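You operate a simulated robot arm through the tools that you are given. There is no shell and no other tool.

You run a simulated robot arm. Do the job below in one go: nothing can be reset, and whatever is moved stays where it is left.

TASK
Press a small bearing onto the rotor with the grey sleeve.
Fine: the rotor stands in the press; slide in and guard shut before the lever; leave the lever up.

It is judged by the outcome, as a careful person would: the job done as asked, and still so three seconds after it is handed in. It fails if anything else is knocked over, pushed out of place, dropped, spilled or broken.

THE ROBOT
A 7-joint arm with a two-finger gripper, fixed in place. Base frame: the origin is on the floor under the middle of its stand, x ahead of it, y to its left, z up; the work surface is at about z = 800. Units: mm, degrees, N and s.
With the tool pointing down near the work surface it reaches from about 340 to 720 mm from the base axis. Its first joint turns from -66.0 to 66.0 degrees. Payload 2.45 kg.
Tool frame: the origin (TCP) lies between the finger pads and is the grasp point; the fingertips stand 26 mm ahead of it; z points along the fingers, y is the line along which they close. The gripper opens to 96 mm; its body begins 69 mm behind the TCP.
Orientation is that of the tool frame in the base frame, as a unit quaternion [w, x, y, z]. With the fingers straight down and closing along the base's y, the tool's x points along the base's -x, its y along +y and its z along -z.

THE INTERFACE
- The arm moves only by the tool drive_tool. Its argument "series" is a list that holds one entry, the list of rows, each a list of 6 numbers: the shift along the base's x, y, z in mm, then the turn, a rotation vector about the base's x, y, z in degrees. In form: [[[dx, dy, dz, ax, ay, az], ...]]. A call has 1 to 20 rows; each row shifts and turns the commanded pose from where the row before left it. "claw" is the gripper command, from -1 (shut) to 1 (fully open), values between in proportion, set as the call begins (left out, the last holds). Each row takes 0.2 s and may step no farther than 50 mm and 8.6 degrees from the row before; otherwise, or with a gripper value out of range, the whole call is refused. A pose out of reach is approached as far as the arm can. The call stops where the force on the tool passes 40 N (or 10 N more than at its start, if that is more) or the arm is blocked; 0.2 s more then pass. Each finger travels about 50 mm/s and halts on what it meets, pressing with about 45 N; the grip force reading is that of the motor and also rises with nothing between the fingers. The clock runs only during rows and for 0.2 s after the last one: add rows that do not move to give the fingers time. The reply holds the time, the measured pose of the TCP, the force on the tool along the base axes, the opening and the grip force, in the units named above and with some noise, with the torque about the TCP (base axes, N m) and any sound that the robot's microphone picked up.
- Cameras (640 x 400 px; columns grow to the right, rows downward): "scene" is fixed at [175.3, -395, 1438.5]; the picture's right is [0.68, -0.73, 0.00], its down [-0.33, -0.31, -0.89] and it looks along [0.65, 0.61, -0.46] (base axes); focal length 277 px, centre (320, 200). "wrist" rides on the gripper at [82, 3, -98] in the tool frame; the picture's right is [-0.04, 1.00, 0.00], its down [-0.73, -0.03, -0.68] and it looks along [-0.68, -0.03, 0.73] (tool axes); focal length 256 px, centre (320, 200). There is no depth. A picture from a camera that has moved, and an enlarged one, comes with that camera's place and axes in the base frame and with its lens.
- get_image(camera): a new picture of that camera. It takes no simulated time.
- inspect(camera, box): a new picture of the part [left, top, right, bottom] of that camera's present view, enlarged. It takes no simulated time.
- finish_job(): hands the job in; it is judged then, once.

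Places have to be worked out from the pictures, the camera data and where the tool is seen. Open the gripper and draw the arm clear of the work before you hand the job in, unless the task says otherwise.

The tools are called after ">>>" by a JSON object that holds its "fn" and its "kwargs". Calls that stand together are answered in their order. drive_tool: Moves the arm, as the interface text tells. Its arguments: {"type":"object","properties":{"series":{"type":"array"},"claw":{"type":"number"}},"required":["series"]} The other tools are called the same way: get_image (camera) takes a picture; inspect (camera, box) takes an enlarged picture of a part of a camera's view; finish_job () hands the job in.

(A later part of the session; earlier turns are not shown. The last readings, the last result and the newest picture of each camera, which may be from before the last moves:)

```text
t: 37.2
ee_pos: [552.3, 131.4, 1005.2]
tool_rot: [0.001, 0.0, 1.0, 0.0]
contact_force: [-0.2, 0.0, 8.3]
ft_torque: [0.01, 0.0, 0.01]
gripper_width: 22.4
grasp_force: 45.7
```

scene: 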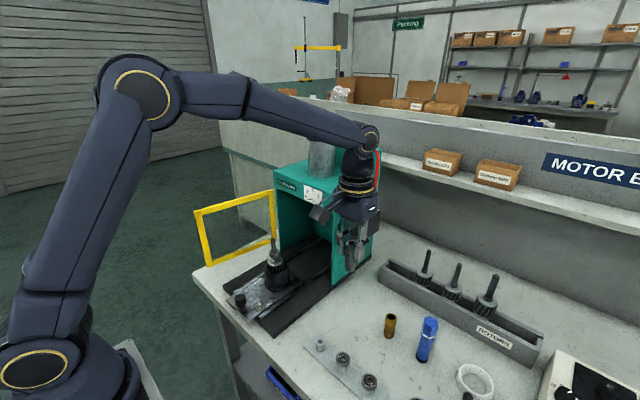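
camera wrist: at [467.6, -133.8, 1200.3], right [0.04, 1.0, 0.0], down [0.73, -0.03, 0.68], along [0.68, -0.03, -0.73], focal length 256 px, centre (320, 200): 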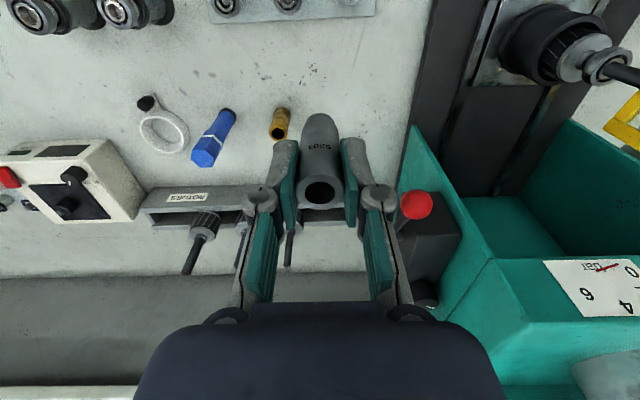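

The 8 N upward force says the sleeve is seated on the bearing. I check the view and then release it.

>>> {"fn": "drive_tool", "kwargs": {"series": [[[0, 0, 0, 0, 0, 0], [0, 0, 0, 0, 0, 0], [0, 0, 0, 0, 0, 0], [0, 0, 0, 0, 0, 0]]], "claw": 0.1}}

>>> {"fn": "inspect", "kwargs": {"camera": "scene", "box": [253, 215, 293, 275]}}

>>> {"fn": "inspect", "kwargs": {"camera": "wrist", "box": [240, 60, 400, 240]}}

```text
t: 38.2
ee_pos: [550.3, 131.8, 1005.6]
tool_rot: [0.0, 0.0, 1.0, 0.001]
contact_force: [0.2, -0.1, 1.0]
ft_torque: [-0.04, -0.01, 0.03]
gripper_width: 52.6
grasp_force: 0.1
```

```text
6.67 times, centred on (273, 245) of scene
camera zoom: at [175.3, -395.0, 1438.5], right [0.68, -0.73, 0.0], down [-0.33, -0.31, -0.89], along [0.65, 0.61, -0.46], focal length 1846 px, centre (633, -100)
```

zoom: 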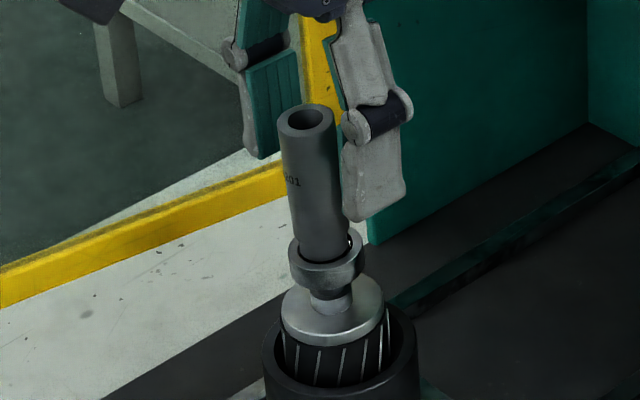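

```text
2.22 times, centred on (320, 150) of wrist
camera zoom: at [469.1, 133.3, 1102.6], right [0.04, 1.0, 0.0], down [0.73, -0.03, 0.68], along [0.68, -0.03, -0.73], focal length 569 px, centre (320, 311)
```

zoom: 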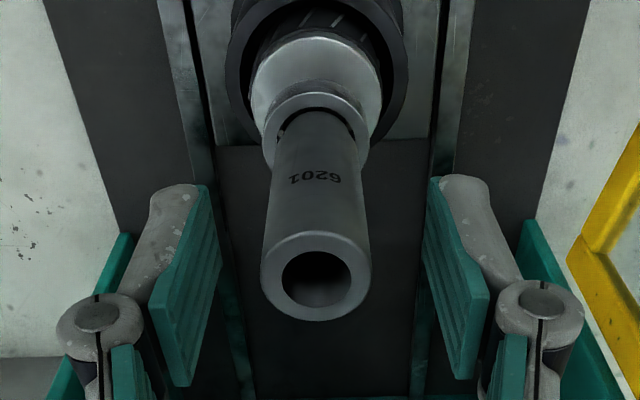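

The sleeve stands on the bearing by itself. I raise the gripper straight up, then back off toward the base to look at the slide's handle.

>>> {"fn": "drive_tool", "kwargs": {"series": [[[0, 0, 15, 0, 0, 0], [0, 0, 30, 0, 0, 0], [0, 0, 45, 0, 0, 0], [-40, -15, 0, 0, 0, 0], [-40, -20, 0, 0, 0, 0], [-40, -20, 0, 0, 0, 0], [-30, -15, 0, 0, 0, 0], [0, 0, 0, 0, 0, 0]]]}}

>>> {"fn": "get_image", "kwargs": {"camera": "wrist"}}

>>> {"fn": "get_image", "kwargs": {"camera": "scene"}}

>>> {"fn": "inspect", "kwargs": {"camera": "scene", "box": [220, 210, 320, 330]}}

```text
t: 40.0
ee_pos: [400.8, 61.2, 1093.7]
tool_rot: [0.0, 0.0, 1.0, 0.0]
contact_force: [0.3, 0.0, -0.4]
ft_torque: [-0.04, -0.02, 0.0]
gripper_width: 52.7
grasp_force: 0.0
```

```text
taken
camera wrist: at [319.2, 63.8, 1192.6], right [0.04, 1.0, 0.0], down [0.73, -0.03, 0.68], along [0.68, -0.03, -0.73], focal length 256 px, centre (320, 200)
```

wrist: 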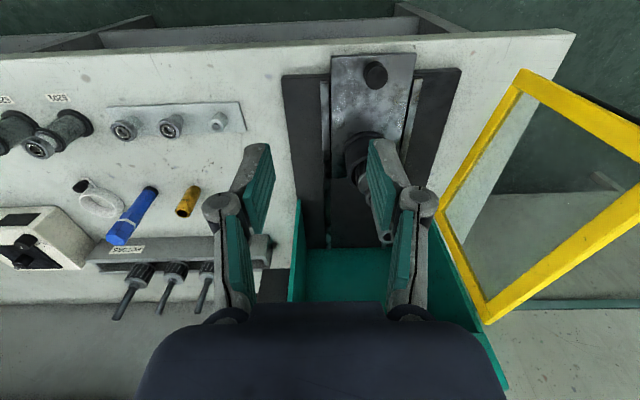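

```text
taken
```

scene: 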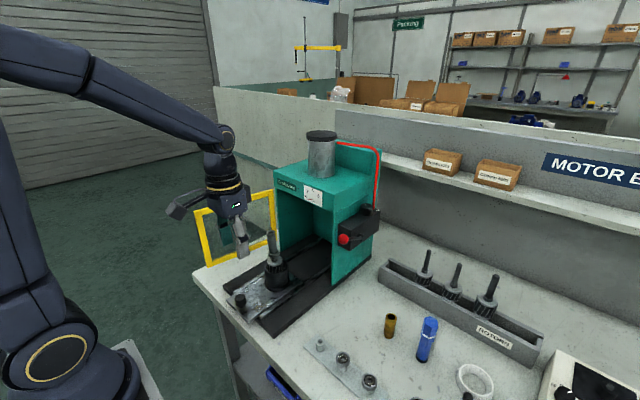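

```text
3.33 times, centred on (270, 270) of scene
camera zoom: at [175.3, -395.0, 1438.5], right [0.68, -0.73, 0.0], down [-0.33, -0.31, -0.89], along [0.65, 0.61, -0.46], focal length 923 px, centre (487, -33)
```

zoom: 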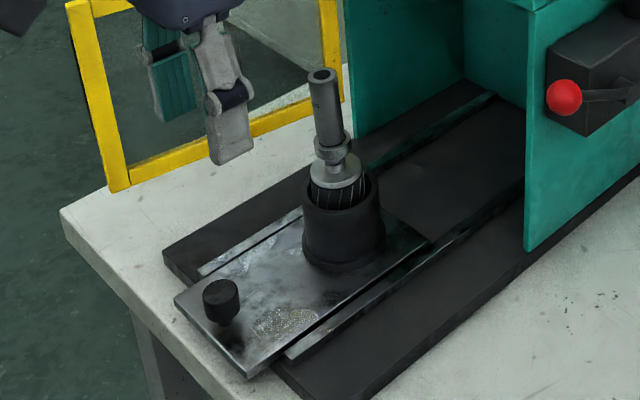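

The handle and slide plate are both in view. I zoom on the handle, the slide, the sleeve and the guard hinge area.

>>> {"fn": "inspect", "kwargs": {"camera": "wrist", "box": [320, 40, 440, 140]}}

>>> {"fn": "inspect", "kwargs": {"camera": "wrist", "box": [400, 60, 640, 340]}}

>>> {"fn": "inspect", "kwargs": {"camera": "scene", "box": [225, 280, 275, 330]}}

>>> {"fn": "inspect", "kwargs": {"camera": "scene", "box": [190, 170, 290, 280]}}

```text
4.00 times, centred on (380, 90) of wrist
camera zoom: at [319.2, 63.8, 1192.6], right [0.04, 1.0, 0.0], down [0.73, -0.03, 0.68], along [0.68, -0.03, -0.73], focal length 1024 px, centre (80, 640)
```

zoom: 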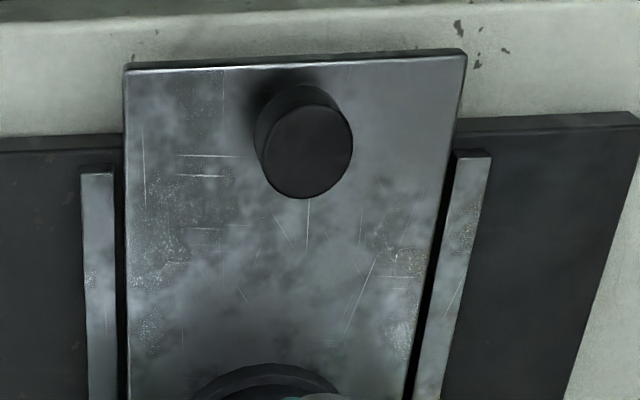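

```text
1.43 times, centred on (520, 200) of wrist
camera zoom: at [319.2, 63.8, 1192.6], right [0.04, 1.0, 0.0], down [0.73, -0.03, 0.68], along [0.68, -0.03, -0.73], focal length 366 px, centre (34, 200)
```

zoom: 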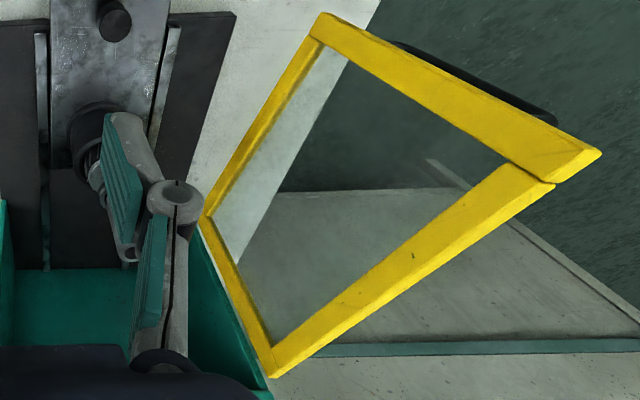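

```text
8.00 times, centred on (250, 305) of scene
camera zoom: at [175.3, -395.0, 1438.5], right [0.68, -0.73, 0.0], down [-0.33, -0.31, -0.89], along [0.65, 0.61, -0.46], focal length 2216 px, centre (880, -640)
```

zoom: 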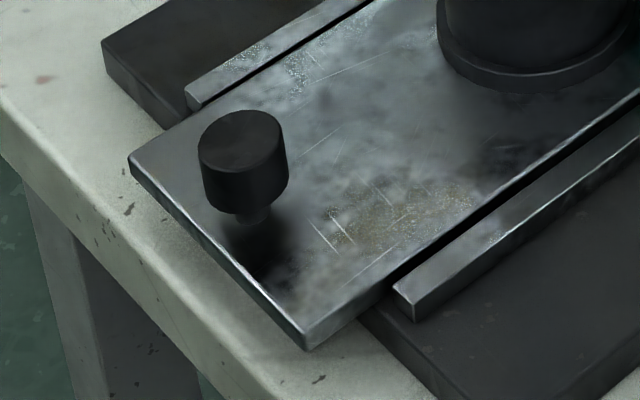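

```text
3.64 times, centred on (240, 225) of scene
camera zoom: at [175.3, -395.0, 1438.5], right [0.68, -0.73, 0.0], down [-0.33, -0.31, -0.89], along [0.65, 0.61, -0.46], focal length 1007 px, centre (611, 109)
```

zoom: 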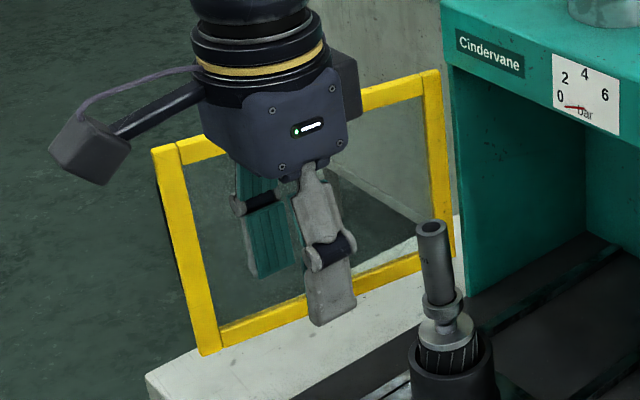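

Handle knob head: centre about (422.5, 127), top z≈872, 26 mm across. The press header starts at x≈669, so I tilt the tool back 16° to keep the wrist clear of it when the handle reaches about x=628. I position above the knob first.

>>> {"fn": "drive_tool", "kwargs": {"series": [[[0, 0, 0, 0, -8, 0], [0, 0, 0, 0, -8, 0], [5, 30, -40, 0, 0, 0], [8, 36, -45, 0, 0, 0], [8, 0, -40, 0, 0, 0], [0, 0, -30, 0, 0, 0], [0, 0, 0, 0, 0, 0]]], "claw": 0.15}}

>>> {"fn": "get_image", "kwargs": {"camera": "wrist"}}

>>> {"fn": "inspect", "kwargs": {"camera": "scene", "box": [190, 190, 310, 330]}}

```text
refused: row 3 steps farther than a row can; nothing moved
```

```text
taken
camera wrist: at [319.2, 63.8, 1192.6], right [0.04, 1.0, 0.0], down [0.73, -0.03, 0.68], along [0.68, -0.03, -0.73], focal length 256 px, centre (320, 200)
```

wrist: 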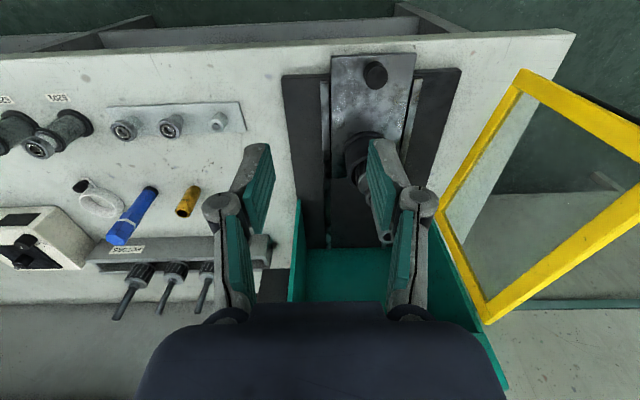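

```text
2.86 times, centred on (250, 260) of scene
camera zoom: at [175.3, -395.0, 1438.5], right [0.68, -0.73, 0.0], down [-0.33, -0.31, -0.89], along [0.65, 0.61, -0.46], focal length 791 px, centre (520, 29)
```

zoom: 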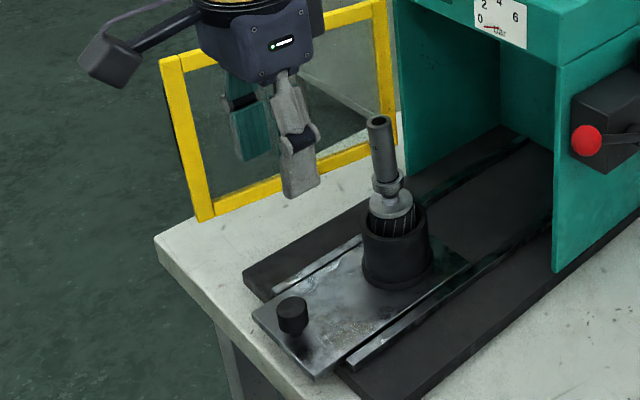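

That call was refused because a row exceeded 50 mm, and nothing moved. I repeat it with smaller rows.

>>> {"fn": "drive_tool", "kwargs": {"series": [[[0, 0, 0, 0, -8, 0], [0, 0, 0, 0, -8, 0], [4, 22, -30, 0, 0, 0], [4, 22, -30, 0, 0, 0], [5, 22.3, -30, 0, 0, 0], [5, 0, -35, 0, 0, 0], [3.7, 0, -35, 0, 0, 0], [0, 0, 0, 0, 0, 0]]], "claw": 0.15}}

>>> {"fn": "get_image", "kwargs": {"camera": "wrist"}}

>>> {"fn": "inspect", "kwargs": {"camera": "scene", "box": [190, 190, 310, 330]}}

```text
t: 41.8
ee_pos: [421.6, 127.6, 934.6]
tool_rot: [0.138, 0.0, 0.99, 0.0]
contact_force: [1.1, 0.6, -0.5]
ft_torque: [0.02, 0.03, 0.02]
gripper_width: 54.9
grasp_force: 0.1
```

```text
taken
camera wrist: at [317.0, 129.9, 1006.3], right [0.04, 1.0, 0.01], down [0.52, -0.03, 0.85], along [0.85, -0.03, -0.52], focal length 256 px, centre (320, 200)
```

wrist: 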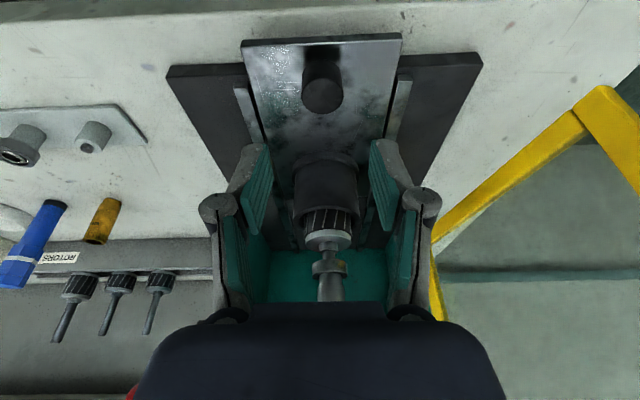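

```text
2.86 times, centred on (250, 260) of scene
camera zoom: at [175.4, -394.9, 1438.5], right [0.68, -0.73, 0.0], down [-0.33, -0.31, -0.89], along [0.65, 0.61, -0.46], focal length 791 px, centre (520, 29)
```

zoom: 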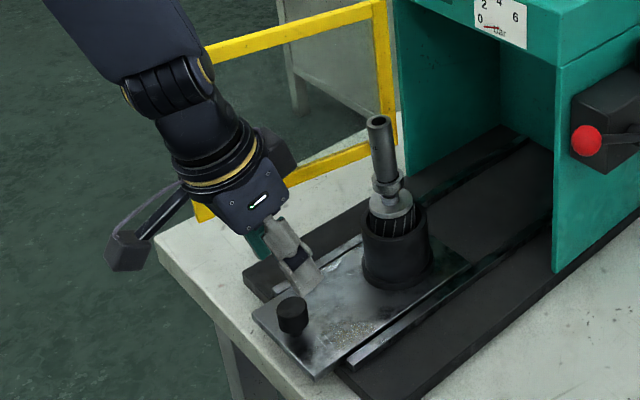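

Tilted pose reached, above the knob. I zoom on the knob to confirm its centre from here.

>>> {"fn": "inspect", "kwargs": {"camera": "wrist", "box": [270, 30, 380, 140]}}

>>> {"fn": "inspect", "kwargs": {"camera": "scene", "box": [225, 250, 285, 330]}}

```text
3.64 times, centred on (325, 85) of wrist
camera zoom: at [317.0, 129.9, 1006.3], right [0.04, 1.0, 0.01], down [0.52, -0.03, 0.85], along [0.85, -0.03, -0.52], focal length 931 px, centre (302, 618)
```

zoom: 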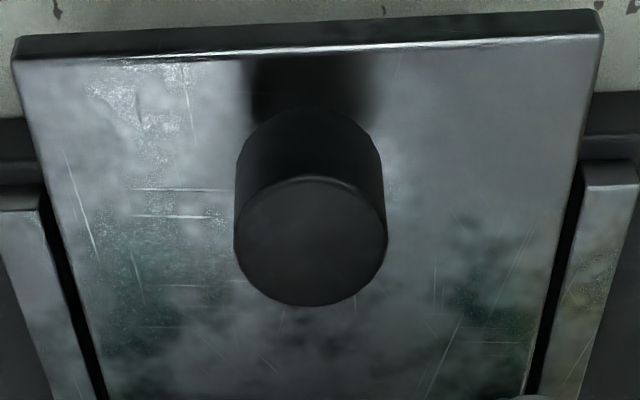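

```text
5.00 times, centred on (255, 290) of scene
camera zoom: at [175.4, -394.9, 1438.5], right [0.68, -0.73, 0.0], down [-0.33, -0.31, -0.89], along [0.65, 0.61, -0.46], focal length 1385 px, centre (645, -250)
```

zoom: 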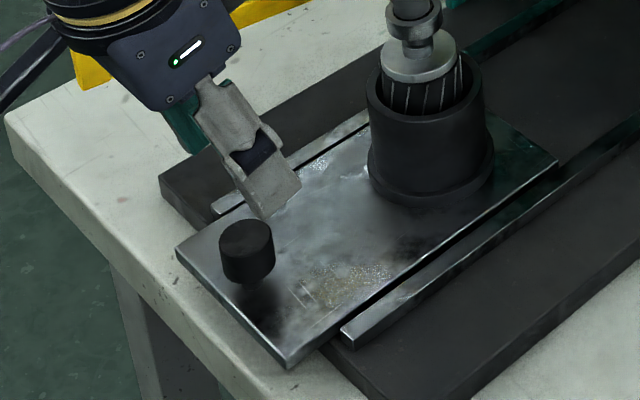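

Knob centre is about (422, 128.5), head z≈845–870, with the plate top near 835. I lower to TCP z≈872, so the fingertips stay about 10 mm above the plate, and then grip the knob.

>>> {"fn": "drive_tool", "kwargs": {"series": [[[0, 1.4, -20, 0, 0, 0], [0, 0, -20, 0, 0, 0], [0, 0, -15, 0, 0, 0], [0, 0, -7, 0, 0, 0], [0, 0, 0, 0, 0, 0]]]}}

>>> {"fn": "get_image", "kwargs": {"camera": "wrist"}}

>>> {"fn": "inspect", "kwargs": {"camera": "scene", "box": [225, 250, 285, 330]}}

```text
t: 43.0
ee_pos: [423.3, 128.5, 873.0]
tool_rot: [0.139, 0.0, 0.99, 0.0]
contact_force: [-0.2, 0.2, -0.3]
ft_torque: [0.01, -0.02, 0.03]
gripper_width: 54.9
grasp_force: 0.0
```

```text
taken
camera wrist: at [317.1, 131.0, 944.6], right [0.04, 1.0, 0.01], down [0.52, -0.03, 0.85], along [0.85, -0.03, -0.52], focal length 256 px, centre (320, 200)
```

wrist: 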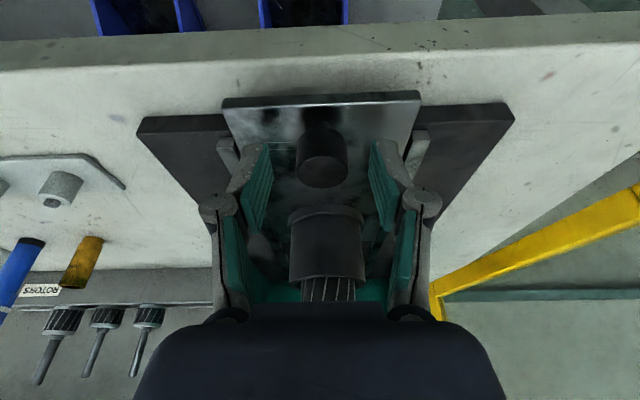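

```text
5.00 times, centred on (255, 290) of scene
camera zoom: at [175.3, -395.0, 1438.5], right [0.68, -0.73, 0.0], down [-0.33, -0.31, -0.89], along [0.65, 0.61, -0.46], focal length 1385 px, centre (645, -250)
```

zoom: 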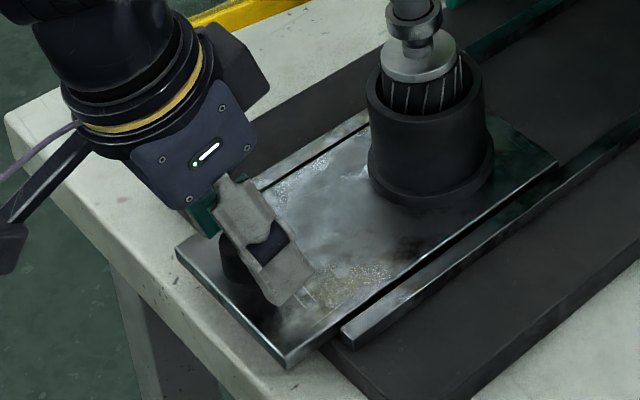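

The knob is between the pads and no contact is felt. I close on it.

>>> {"fn": "drive_tool", "kwargs": {"series": [[[0, 0, 0, 0, 0, 0], [0, 0, 0, 0, 0, 0], [0, 0, 0, 0, 0, 0], [0, 0, 0, 0, 0, 0]]], "claw": -1}}

>>> {"fn": "inspect", "kwargs": {"camera": "wrist", "box": [200, 80, 440, 240]}}

```text
t: 44.0
ee_pos: [422.7, 129.8, 872.2]
tool_rot: [0.138, -0.001, 0.99, 0.001]
contact_force: [-1.7, 9.6, -3.6]
ft_torque: [0.31, 0.0, 0.07]
gripper_width: 27.4
grasp_force: 45.1
```

```text
2.50 times, centred on (320, 160) of wrist
camera zoom: at [317.0, 131.8, 944.7], right [0.04, 1.0, 0.01], down [0.52, -0.03, 0.86], along [0.85, -0.02, -0.52], focal length 640 px, centre (320, 300)
```

zoom: 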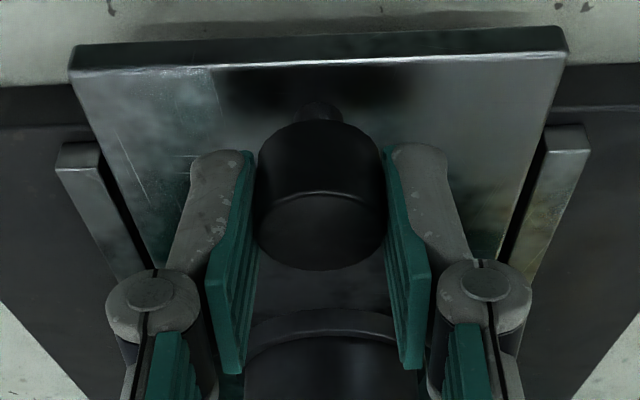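

The knob is held (27 mm); the 9.6 N side force means the knob sits about 1 mm further +y. I ease that and start pushing the slide in gently.

>>> {"fn": "drive_tool", "kwargs": {"series": [[[0, 0.8, 0, 0, 0, 0], [0, 0, 0, 0, 0, 0], [2, 0, 0, 0, 0, 0], [4, 0, 0, 0, 0, 0], [6, 0, 0, 0, 0, 0], [6, 0, 0, 0, 0, 0], [6, 0, 0, 0, 0, 0], [6, 0, 0, 0, 0, 0]]]}}

>>> {"fn": "inspect", "kwargs": {"camera": "scene", "box": [220, 200, 330, 330]}}

```text
t: 45.8
ee_pos: [453.7, 130.9, 872.7]
tool_rot: [0.141, 0.0, 0.99, 0.0]
contact_force: [-1.2, 6.4, 7.3]
ft_torque: [0.14, -0.34, -0.03]
gripper_width: 27.8
grasp_force: 44.8
```

```text
3.08 times, centred on (275, 265) of scene
camera zoom: at [175.2, -394.8, 1438.6], right [0.68, -0.73, 0.0], down [-0.33, -0.31, -0.89], along [0.65, 0.61, -0.46], focal length 852 px, centre (458, 0)
```

zoom: 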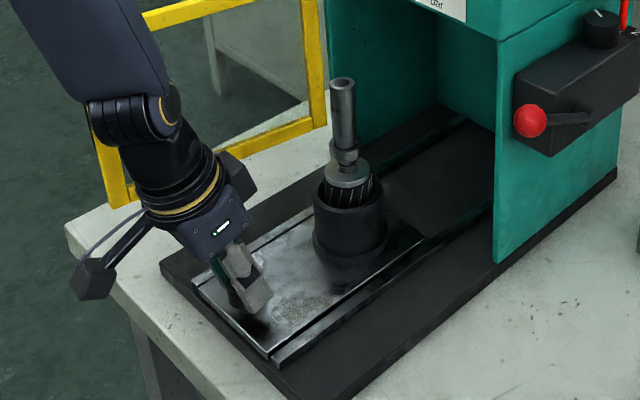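

The slide runs smoothly with the stack standing. I continue pushing in.

>>> {"fn": "drive_tool", "kwargs": {"series": [[[6, 0.6, -0.3, 0, 0, 0], [7, 0, 0, 0, 0, 0], [7, 0, 0, 0, 0, 0], [7, 0, 0, 0, 0, 0], [7, 0, 0, 0, 0, 0], [7, 0, 0, 0, 0, 0], [7, 0, 0, 0, 0, 0], [7, 0, 0, 0, 0, 0], [7, 0, 0, 0, 0, 0], [7, 0, 0, 0, 0, 0], [7, 0, 0, 0, 0, 0], [7, 0, 0, 0, 0, 0], [6, 0, 0, 0, 0, 0], [4, 0, 0, 0, 0, 0]]]}}

>>> {"fn": "inspect", "kwargs": {"camera": "scene", "box": [220, 170, 360, 330]}}

>>> {"fn": "get_image", "kwargs": {"camera": "wrist"}}

```text
t: 48.8
ee_pos: [544.9, 129.6, 872.5]
tool_rot: [0.14, 0.0, 0.99, 0.0]
contact_force: [-2.4, -2.0, 23.4]
ft_torque: [-0.09, 0.08, -0.02]
gripper_width: 27.3
grasp_force: 44.4
```

```text
2.50 times, centred on (290, 250) of scene
camera zoom: at [174.9, -395.1, 1438.5], right [0.68, -0.73, 0.0], down [-0.33, -0.31, -0.89], along [0.65, 0.61, -0.46], focal length 692 px, centre (395, 75)
```

zoom: 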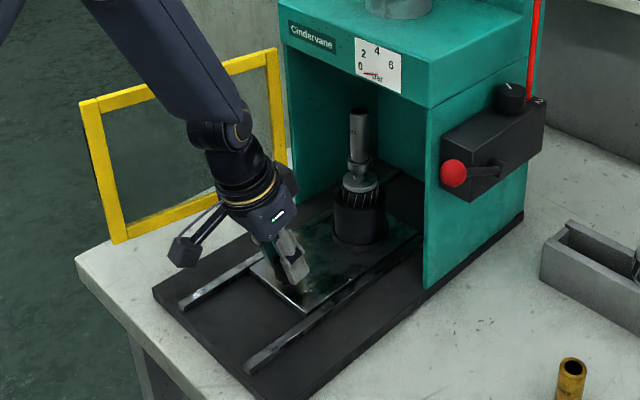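

```text
taken
camera wrist: at [439.6, 132.1, 944.4], right [0.04, 1.0, 0.01], down [0.52, -0.03, 0.86], along [0.86, -0.03, -0.52], focal length 256 px, centre (320, 200)
```

wrist: 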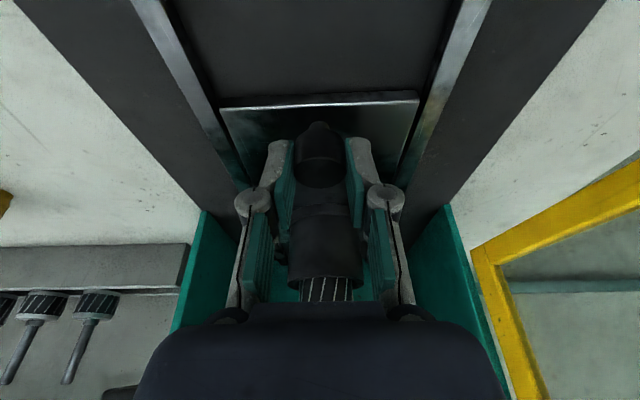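

The slide is about 123 mm in. A 23 N vertical force has built up, so I relieve z by about 1 mm and keep pushing.

>>> {"fn": "drive_tool", "kwargs": {"series": [[[0, 0, 1, 0, 0, 0], [4, 0, 0, 0, 0, 0], [6, 0, 0, 0, 0, 0], [7, 0, 0, 0, 0, 0], [7, 0, 0, 0, 0, 0], [7, 0, 0, 0, 0, 0], [7, 0, 0, 0, 0, 0], [5, 0, 0, 0, 0, 0]]]}}

>>> {"fn": "inspect", "kwargs": {"camera": "scene", "box": [220, 170, 360, 330]}}

```text
t: 50.6
ee_pos: [588.7, 130.8, 872.4]
tool_rot: [0.138, 0.0, 0.99, 0.0]
contact_force: [-2.2, 0.8, -4.1]
ft_torque: [-0.01, 0.67, -0.07]
gripper_width: 27.4
grasp_force: 44.8
```

```text
2.50 times, centred on (290, 250) of scene
camera zoom: at [175.4, -394.9, 1438.5], right [0.68, -0.73, 0.0], down [-0.33, -0.31, -0.89], along [0.65, 0.61, -0.46], focal length 692 px, centre (395, 75)
```

zoom: 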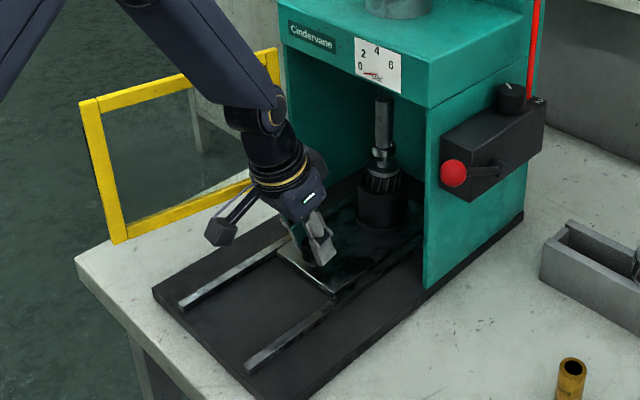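

About 166 mm in. I continue with smaller steps to find the end stop.

>>> {"fn": "drive_tool", "kwargs": {"series": [[[4, 0, 0, 0, 0, 0], [5, 0, 0, 0, 0, 0], [5, 0, 0, 0, 0, 0], [5, 0, 0, 0, 0, 0], [4, 0, 0, 0, 0, 0], [3, 0, 0, 0, 0, 0], [2, 0, 0, 0, 0, 0]]]}}

>>> {"fn": "inspect", "kwargs": {"camera": "scene", "box": [220, 170, 360, 330]}}

>>> {"fn": "get_image", "kwargs": {"camera": "wrist"}}

```text
t: 52.2
ee_pos: [616.5, 130.0, 872.4]
tool_rot: [0.138, -0.001, 0.99, 0.0]
contact_force: [0.6, -1.2, -15.9]
ft_torque: [0.0, 0.46, -0.01]
gripper_width: 27.5
grasp_force: 45.0
```

```text
2.50 times, centred on (290, 250) of scene
camera zoom: at [175.7, -394.9, 1438.5], right [0.68, -0.73, 0.0], down [-0.33, -0.31, -0.89], along [0.65, 0.61, -0.46], focal length 692 px, centre (395, 75)
```

zoom: 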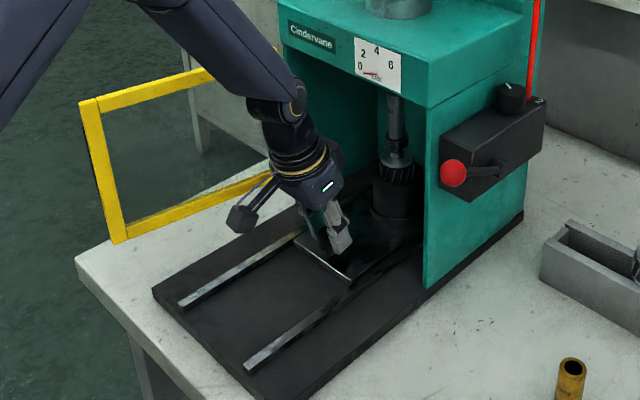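

```text
taken
camera wrist: at [510.9, 132.3, 944.8], right [0.04, 1.0, 0.01], down [0.52, -0.03, 0.85], along [0.85, -0.03, -0.52], focal length 256 px, centre (320, 200)
```

wrist: 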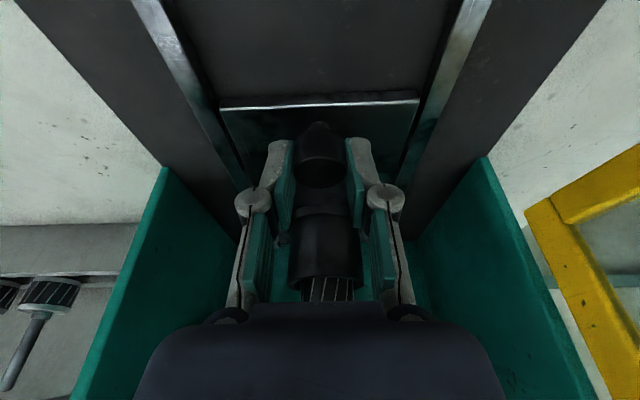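

About 194 mm in, still free. I relieve z slightly and keep stepping to find the stop.

>>> {"fn": "drive_tool", "kwargs": {"series": [[[2, 0, -0.5, 0, 0, 0], [3, 0, 0, 0, 0, 0], [3, 0, 0, 0, 0, 0], [3, 0, 0, 0, 0, 0], [2, 0, 0, 0, 0, 0]]]}}

>>> {"fn": "inspect", "kwargs": {"camera": "scene", "box": [240, 170, 350, 300]}}

```text
t: 53.4
ee_pos: [624.4, 129.2, 871.5]
tool_rot: [0.133, 0.0, 0.991, -0.001]
contact_force: [-30.4, 2.7, 4.4]
ft_torque: [0.06, 0.78, 0.03]
gripper_width: 27.6
grasp_force: 45.2
```

```text
3.08 times, centred on (295, 235) of scene
camera zoom: at [174.5, -394.9, 1438.6], right [0.68, -0.73, 0.0], down [-0.33, -0.31, -0.89], along [0.65, 0.61, -0.46], focal length 852 px, centre (397, 92)
```

zoom: 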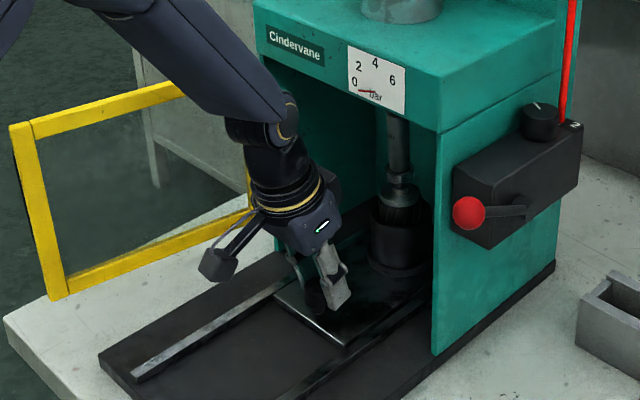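

A -30 N push-back at x≈624 marks the slide's end stop, after about 202 mm of travel, which puts the rotor under the ram. I ease off the push, release the knob and withdraw up and back.

>>> {"fn": "drive_tool", "kwargs": {"series": [[[-4, 0, 0, 0, 0, 0], [0, 0, 0, 0, 0, 0]]]}}

>>> {"fn": "drive_tool", "kwargs": {"series": [[[0, 0, 0, 0, 0, 0], [0, 0, 0, 0, 0, 0], [0, 0, 0, 0, 0, 0]]], "claw": 0.15}}

>>> {"fn": "drive_tool", "kwargs": {"series": [[[-2, 0, 10, 0, 0, 0], [-8, 0, 25, 0, 0, 0], [-15, 0, 35, 0, 0, 0], [-35, 0, 20, 0, 0, 0], [-45, 0, 0, 0, 0, 0], [-45, 0, 0, 0, 0, 0], [-40, 0, 0, 0, 0, 0], [0, 0, 0, 0, 0, 0]]]}}

>>> {"fn": "get_image", "kwargs": {"camera": "scene"}}

>>> {"fn": "get_image", "kwargs": {"camera": "wrist"}}

>>> {"fn": "inspect", "kwargs": {"camera": "scene", "box": [230, 170, 350, 310]}}

```text
t: 54.0
ee_pos: [626.3, 129.6, 873.5]
tool_rot: [0.141, 0.0, 0.99, 0.0]
contact_force: [3.0, 5.9, -22.2]
ft_torque: [0.05, -0.78, -0.09]
gripper_width: 27.3
grasp_force: 45.1
```

```text
t: 54.8
ee_pos: [625.8, 129.7, 873.7]
tool_rot: [0.14, 0.0, 0.99, 0.0]
contact_force: [-0.2, 0.4, 0.4]
ft_torque: [0.03, 0.01, 0.01]
gripper_width: 55.2
grasp_force: 0.1
```

```text
t: 56.6
ee_pos: [433.2, 131.0, 962.7]
tool_rot: [0.139, 0.0, 0.99, 0.0]
contact_force: [0.2, -0.1, 0.0]
ft_torque: [0.04, 0.02, 0.01]
gripper_width: 55.4
grasp_force: 0.1
```

```text
taken
```

scene: 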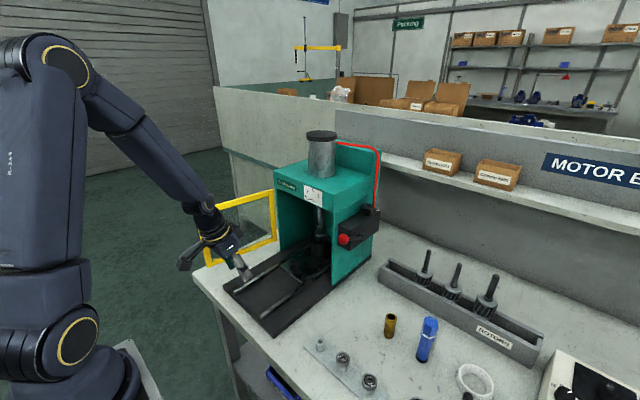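

```text
taken
camera wrist: at [328.4, 133.3, 1034.7], right [0.04, 1.0, 0.01], down [0.52, -0.03, 0.86], along [0.85, -0.03, -0.52], focal length 256 px, centre (320, 200)
```

wrist: 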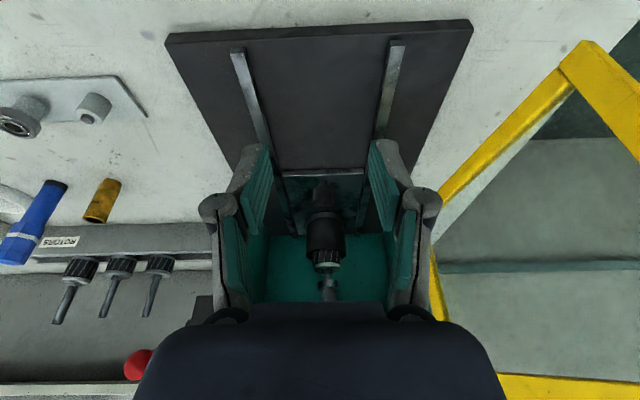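

```text
2.86 times, centred on (290, 240) of scene
camera zoom: at [175.3, -395.0, 1438.5], right [0.68, -0.73, 0.0], down [-0.33, -0.31, -0.89], along [0.65, 0.61, -0.46], focal length 791 px, centre (406, 86)
```

zoom: 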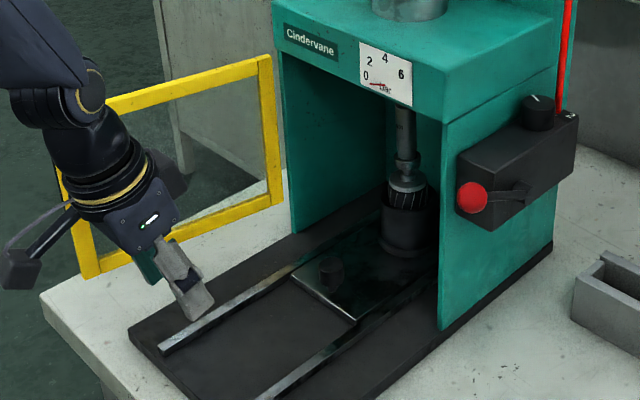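

The slide is in, and the rotor with bearing and sleeve stands under the ram. To be sure it's fully home, I close the fingers and give the knob a gentle push from behind.

>>> {"fn": "drive_tool", "kwargs": {"series": [[[35, 0, -25, 0, 0, 0], [35, 0, -30, 0, 0, 0], [35, 0, -30, 0, 0, 0], [20, 0, -5, 0, 0, 0], [10, 0, 0, 0, 0, 0], [6, 0, 0, 0, 0, 0], [4, 0, 0, 0, 0, 0], [0, 0, 0, 0, 0, 0]]], "claw": -1}}

>>> {"fn": "inspect", "kwargs": {"camera": "wrist", "box": [220, 80, 420, 240]}}

>>> {"fn": "inspect", "kwargs": {"camera": "scene", "box": [240, 220, 320, 310]}}

```text
t: 58.4
ee_pos: [579.5, 130.5, 872.2]
tool_rot: [0.139, 0.0, 0.99, 0.0]
contact_force: [-0.1, -0.8, 0.2]
ft_torque: [0.0, -0.02, 0.01]
gripper_width: 0.0
grasp_force: 28.8
```

```text
2.50 times, centred on (320, 160) of wrist
camera zoom: at [474.6, 132.4, 944.8], right [0.04, 1.0, 0.01], down [0.52, -0.03, 0.85], along [0.85, -0.03, -0.52], focal length 640 px, centre (320, 300)
```

zoom: 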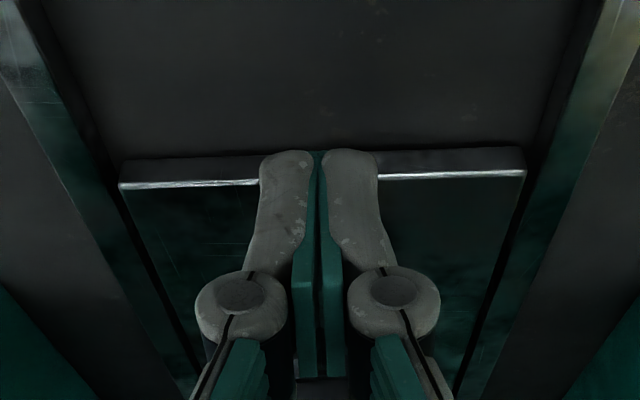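

```text
4.44 times, centred on (280, 265) of scene
camera zoom: at [175.3, -395.0, 1438.5], right [0.68, -0.73, 0.0], down [-0.33, -0.31, -0.89], along [0.65, 0.61, -0.46], focal length 1231 px, centre (498, -89)
```

zoom: 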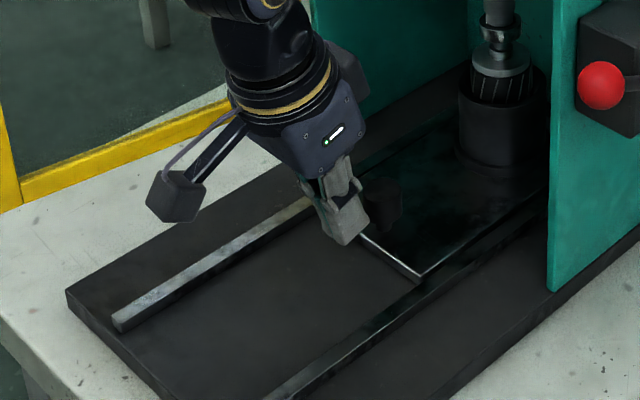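

The fingertips are right behind the knob. I step forward gently until I feel the stop.

>>> {"fn": "drive_tool", "kwargs": {"series": [[[3, 0, 0, 0, 0, 0], [3, 0, 0, 0, 0, 0], [3, 0, 0, 0, 0, 0], [3, 0, 0, 0, 0, 0], [2, 0, 0, 0, 0, 0]]]}}

```text
t: 59.7
ee_pos: [589.2, 130.7, 869.7]
tool_rot: [0.13, -0.001, 0.992, -0.002]
contact_force: [-3.3, -0.3, -1.2]
ft_torque: [0.03, 0.07, -0.01]
gripper_width: 5.7
grasp_force: 28.9
stopped in row 5: the force on the tool passed its limit at 41 N (the readings are from after the stop); the commanded pose is now the measured one
```

The slide is firmly home against its stop (41 N). I back off and rise, returning the tool to vertical, then study the guard.

>>> {"fn": "drive_tool", "kwargs": {"series": [[[-15, 0, 0, 0, 0, 0], [-40, 0, 20, 0, 0, 0], [-40, 0, 30, 0, 7.5, 0], [-40, 0, 30, 0, 7.4, 0], [-40, 15, 25, 0, 0, 0], [0, 40, 20, 0, 0, 0], [0, 40, 0, 0, 0, 0], [0, 20, 0, 0, 0, 0], [0, 0, 0, 0, 0, 0]]]}}

>>> {"fn": "get_image", "kwargs": {"camera": "wrist"}}

>>> {"fn": "get_image", "kwargs": {"camera": "scene"}}

```text
t: 61.7
ee_pos: [415.2, 244.8, 995.7]
tool_rot: [0.001, -0.001, 1.0, -0.001]
contact_force: [0.5, -0.6, 0.1]
ft_torque: [0.02, -0.03, 0.02]
gripper_width: 0.3
grasp_force: 28.4
```

```text
taken
camera wrist: at [332.7, 247.2, 1092.8], right [0.04, 1.0, 0.0], down [0.73, -0.03, 0.68], along [0.68, -0.03, -0.73], focal length 256 px, centre (320, 200)
```

wrist: 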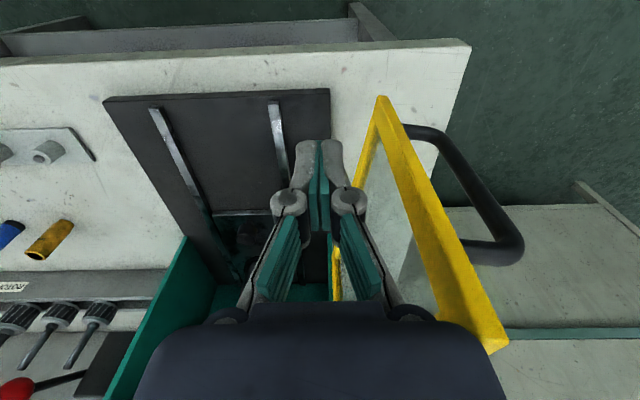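

```text
taken
```

scene: 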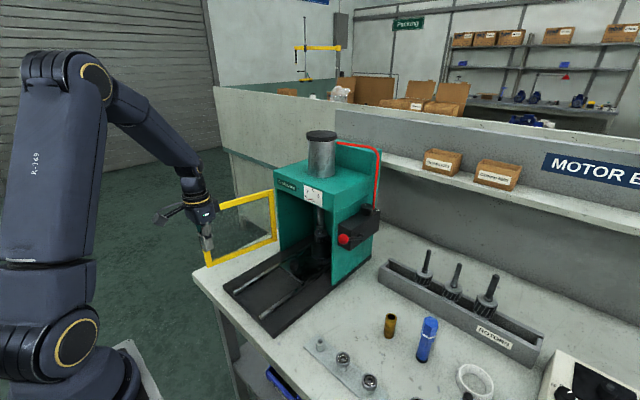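

The guard has a black D-handle on its outer face. I zoom on the guard's lower free corner to get its height relative to the slide knob.

>>> {"fn": "inspect", "kwargs": {"camera": "wrist", "box": [340, 80, 540, 280]}}

>>> {"fn": "inspect", "kwargs": {"camera": "wrist", "box": [350, 85, 410, 145]}}

>>> {"fn": "inspect", "kwargs": {"camera": "wrist", "box": [190, 190, 300, 290]}}

>>> {"fn": "inspect", "kwargs": {"camera": "scene", "box": [190, 180, 350, 310]}}

```text
2.00 times, centred on (440, 180) of wrist
camera zoom: at [332.7, 247.2, 1092.8], right [0.04, 1.0, 0.0], down [0.73, -0.03, 0.68], along [0.68, -0.03, -0.73], focal length 512 px, centre (80, 240)
```

zoom: 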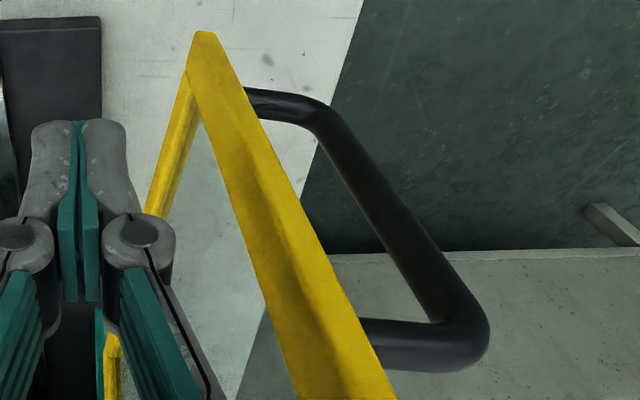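

```text
6.67 times, centred on (380, 115) of wrist
camera zoom: at [332.7, 247.2, 1092.8], right [0.04, 1.0, 0.0], down [0.73, -0.03, 0.68], along [0.68, -0.03, -0.73], focal length 1707 px, centre (-80, 767)
```

zoom: 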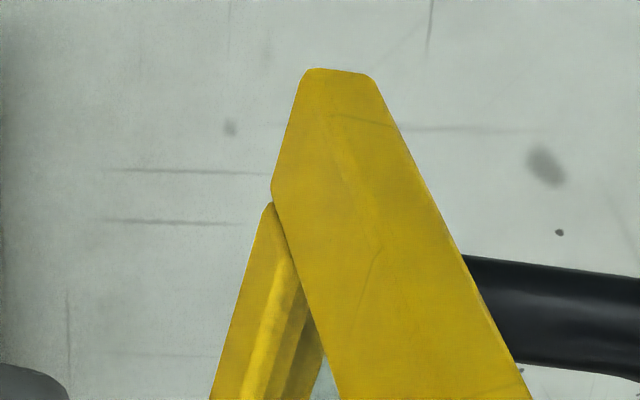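

```text
4.00 times, centred on (245, 240) of wrist
camera zoom: at [332.7, 247.2, 1092.8], right [0.04, 1.0, 0.0], down [0.73, -0.03, 0.68], along [0.68, -0.03, -0.73], focal length 1024 px, centre (620, 40)
```

zoom: 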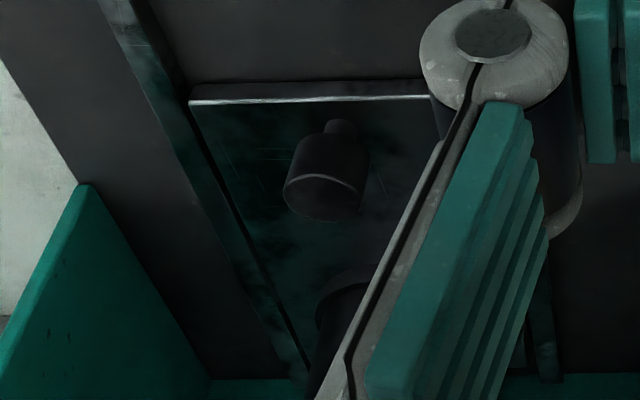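

```text
3.08 times, centred on (270, 245) of scene
camera zoom: at [175.4, -394.9, 1438.5], right [0.68, -0.73, 0.0], down [-0.33, -0.31, -0.89], along [0.65, 0.61, -0.46], focal length 852 px, centre (474, 62)
```

zoom: 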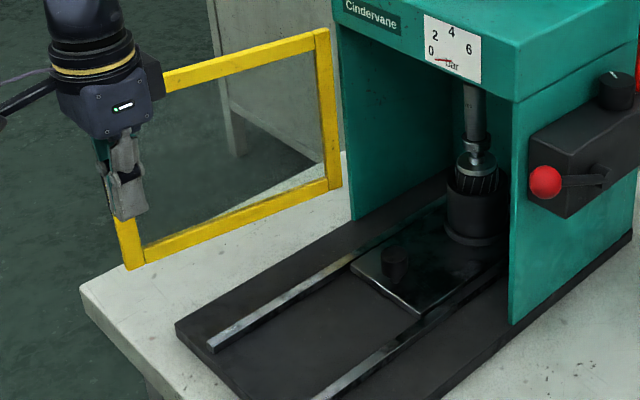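

The guard's lower edge (z≈870) passes over the slide knob (top ≈862). Hinge is near (672, 275) and the free end near (420, 298). I go up over the guard with the fingers closed and tool tilted back, and come down outside its top bar to swing it shut.

>>> {"fn": "drive_tool", "kwargs": {"series": [[[0, 0, 40, 0, 0, 0], [0, 0, 40, 0, 0, 0], [0, 0, 35, 0, 0, 0], [20, 20, 0, 0, -8, 0], [20, 25, 0, 0, -8, 0], [20, 30, 0, 0, -8, 0], [11, 26, 0, 0, 0, 0], [0, 0, 0, 0, 0, 0]]], "claw": -1}}

>>> {"fn": "get_image", "kwargs": {"camera": "wrist"}}

>>> {"fn": "inspect", "kwargs": {"camera": "scene", "box": [150, 100, 350, 290]}}

```text
t: 63.5
ee_pos: [484.6, 346.5, 1111.3]
tool_rot: [0.209, 0.0, 0.978, -0.001]
contact_force: [-0.2, 0.7, 0.8]
ft_torque: [0.04, 0.0, 0.01]
gripper_width: 0.0
grasp_force: 28.1
```

```text
taken
camera wrist: at [370.0, 349.7, 1166.3], right [0.04, 1.0, 0.01], down [0.39, -0.03, 0.92], along [0.92, -0.03, -0.39], focal length 256 px, centre (320, 200)
```

wrist: 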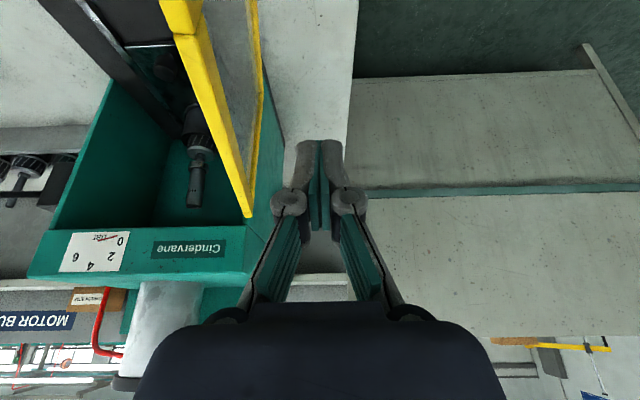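

```text
2.11 times, centred on (250, 195) of scene
camera zoom: at [175.4, -394.9, 1438.5], right [0.68, -0.73, 0.0], down [-0.33, -0.31, -0.89], along [0.65, 0.61, -0.46], focal length 583 px, centre (467, 210)
```

zoom: 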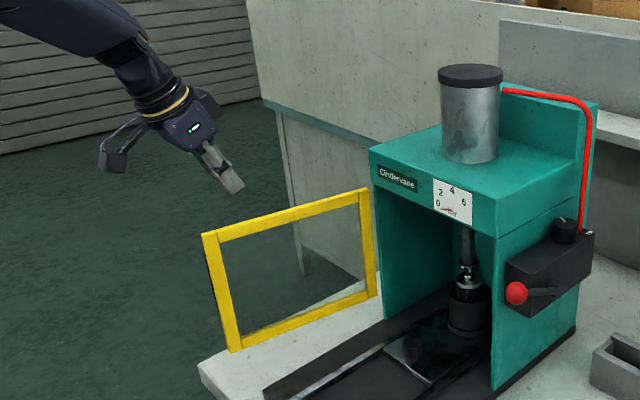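

I'm outside and above the guard. I zoom on the hinge and top bar here to place them accurately before lowering.

>>> {"fn": "inspect", "kwargs": {"camera": "wrist", "box": [150, 0, 350, 250]}}

>>> {"fn": "inspect", "kwargs": {"camera": "scene", "box": [240, 170, 300, 260]}}

```text
1.60 times, centred on (250, 125) of wrist
camera zoom: at [370.0, 349.7, 1166.3], right [0.04, 1.0, 0.01], down [0.39, -0.03, 0.92], along [0.92, -0.03, -0.39], focal length 410 px, centre (432, 320)
```

zoom: 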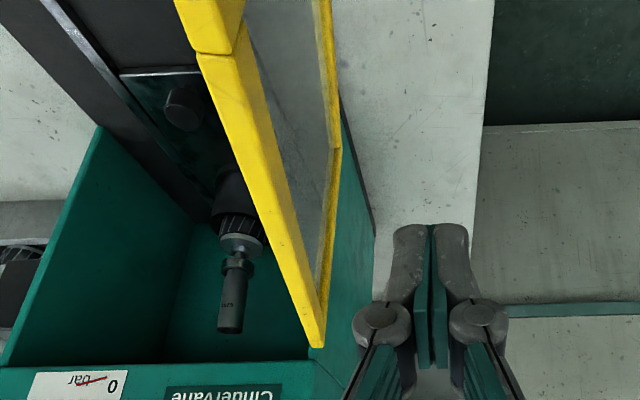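

```text
4.44 times, centred on (270, 215) of scene
camera zoom: at [175.4, -394.9, 1438.5], right [0.68, -0.73, 0.0], down [-0.33, -0.31, -0.89], along [0.65, 0.61, -0.46], focal length 1231 px, centre (542, 133)
```

zoom: 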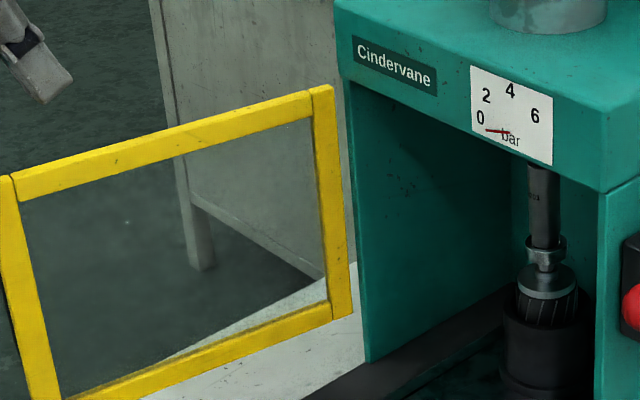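

Two views agree: the hinge-end top corner is at (646, 255, 1067) and the free end near (420, 298). I lower beside the top bar's outer face and approach it in -y.

>>> {"fn": "drive_tool", "kwargs": {"series": [[[0, 0, -24, 0, 0, 0], [2, 0, -24, 0, 0, 0], [0, -8, 0, 0, 0, 0], [0, -8, 0, 0, 0, 0], [0, -8, 0, 0, 0, 0], [0, -6, 0, 0, 0, 0], [0, 0, 0, 0, 0, 0]]]}}

>>> {"fn": "get_image", "kwargs": {"camera": "wrist"}}

>>> {"fn": "inspect", "kwargs": {"camera": "scene", "box": [150, 120, 350, 290]}}

```text
t: 65.1
ee_pos: [486.6, 316.0, 1062.6]
tool_rot: [0.21, -0.001, 0.978, -0.001]
contact_force: [-0.7, -0.5, 0.2]
ft_torque: [0.01, -0.02, 0.0]
gripper_width: 0.0
grasp_force: 28.8
```

```text
taken
camera wrist: at [372.6, 318.8, 1118.5], right [0.04, 1.0, 0.01], down [0.39, -0.03, 0.92], along [0.92, -0.03, -0.39], focal length 256 px, centre (320, 200)
```

wrist: 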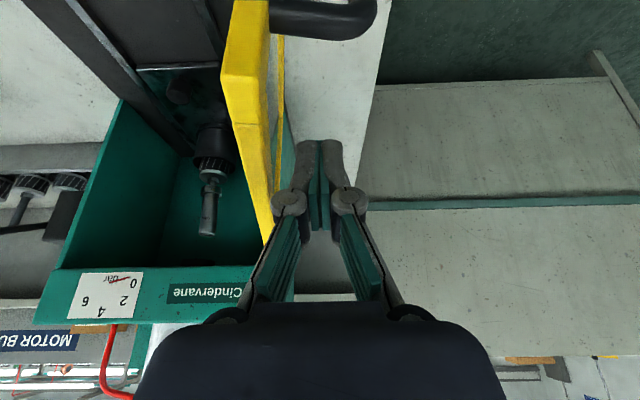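

```text
2.35 times, centred on (250, 205) of scene
camera zoom: at [175.3, -395.0, 1438.5], right [0.68, -0.73, 0.0], down [-0.33, -0.31, -0.89], along [0.65, 0.61, -0.46], focal length 652 px, centre (485, 188)
```

zoom: 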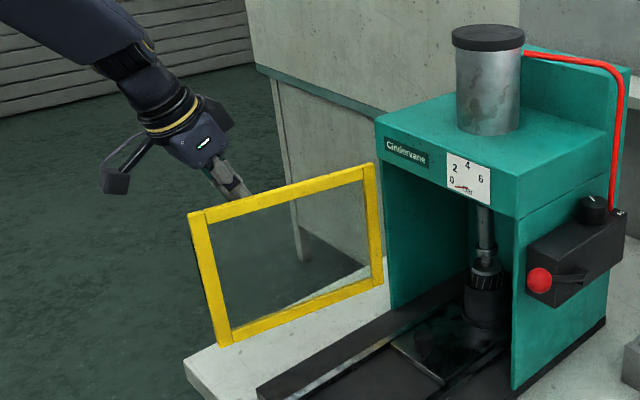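

The fingers are beside the top bar on its outer side. I push gently in -y and watch for contact.

>>> {"fn": "drive_tool", "kwargs": {"series": [[[0, -5, 0, 0, 0, 0], [0, -5, 0, 0, 0, 0], [-1, -6, 0, 0, 0, 0], [-1, -6, 0, 0, 0, 0], [0, 0, 0, 0, 0, 0]]]}}

>>> {"fn": "inspect", "kwargs": {"camera": "scene", "box": [150, 120, 350, 290]}}

>>> {"fn": "get_image", "kwargs": {"camera": "wrist"}}

```text
t: 66.3
ee_pos: [485.5, 295.7, 1061.2]
tool_rot: [0.21, 0.0, 0.978, -0.001]
contact_force: [-0.8, 0.0, -0.2]
ft_torque: [-0.01, -0.02, 0.0]
gripper_width: 0.0
grasp_force: 28.4
```

```text
2.35 times, centred on (250, 205) of scene
camera zoom: at [175.3, -395.0, 1438.5], right [0.68, -0.73, 0.0], down [-0.33, -0.31, -0.89], along [0.65, 0.61, -0.46], focal length 652 px, centre (485, 188)
```

zoom: 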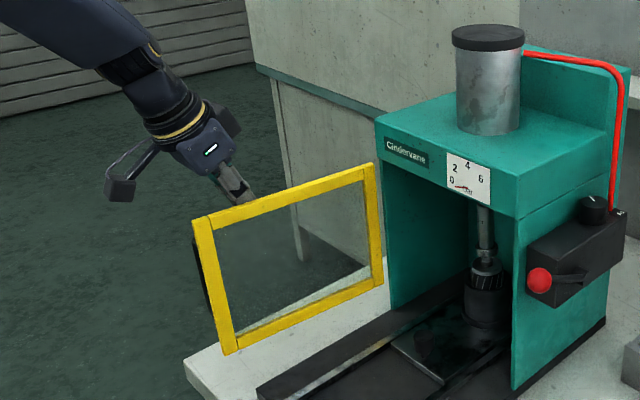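

```text
taken
camera wrist: at [370.1, 296.8, 1118.4], right [0.04, 1.0, 0.01], down [0.39, -0.03, 0.92], along [0.92, -0.03, -0.39], focal length 256 px, centre (320, 200)
```

wrist: 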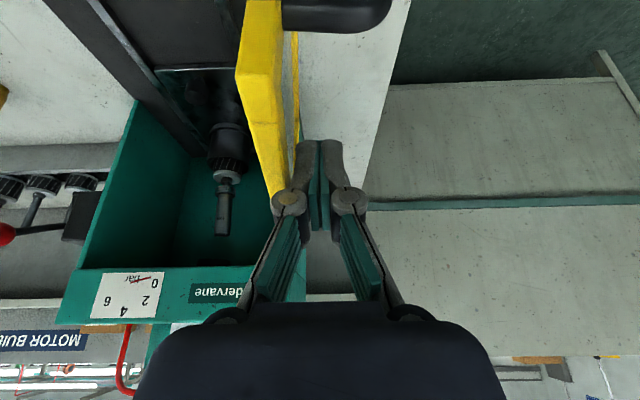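

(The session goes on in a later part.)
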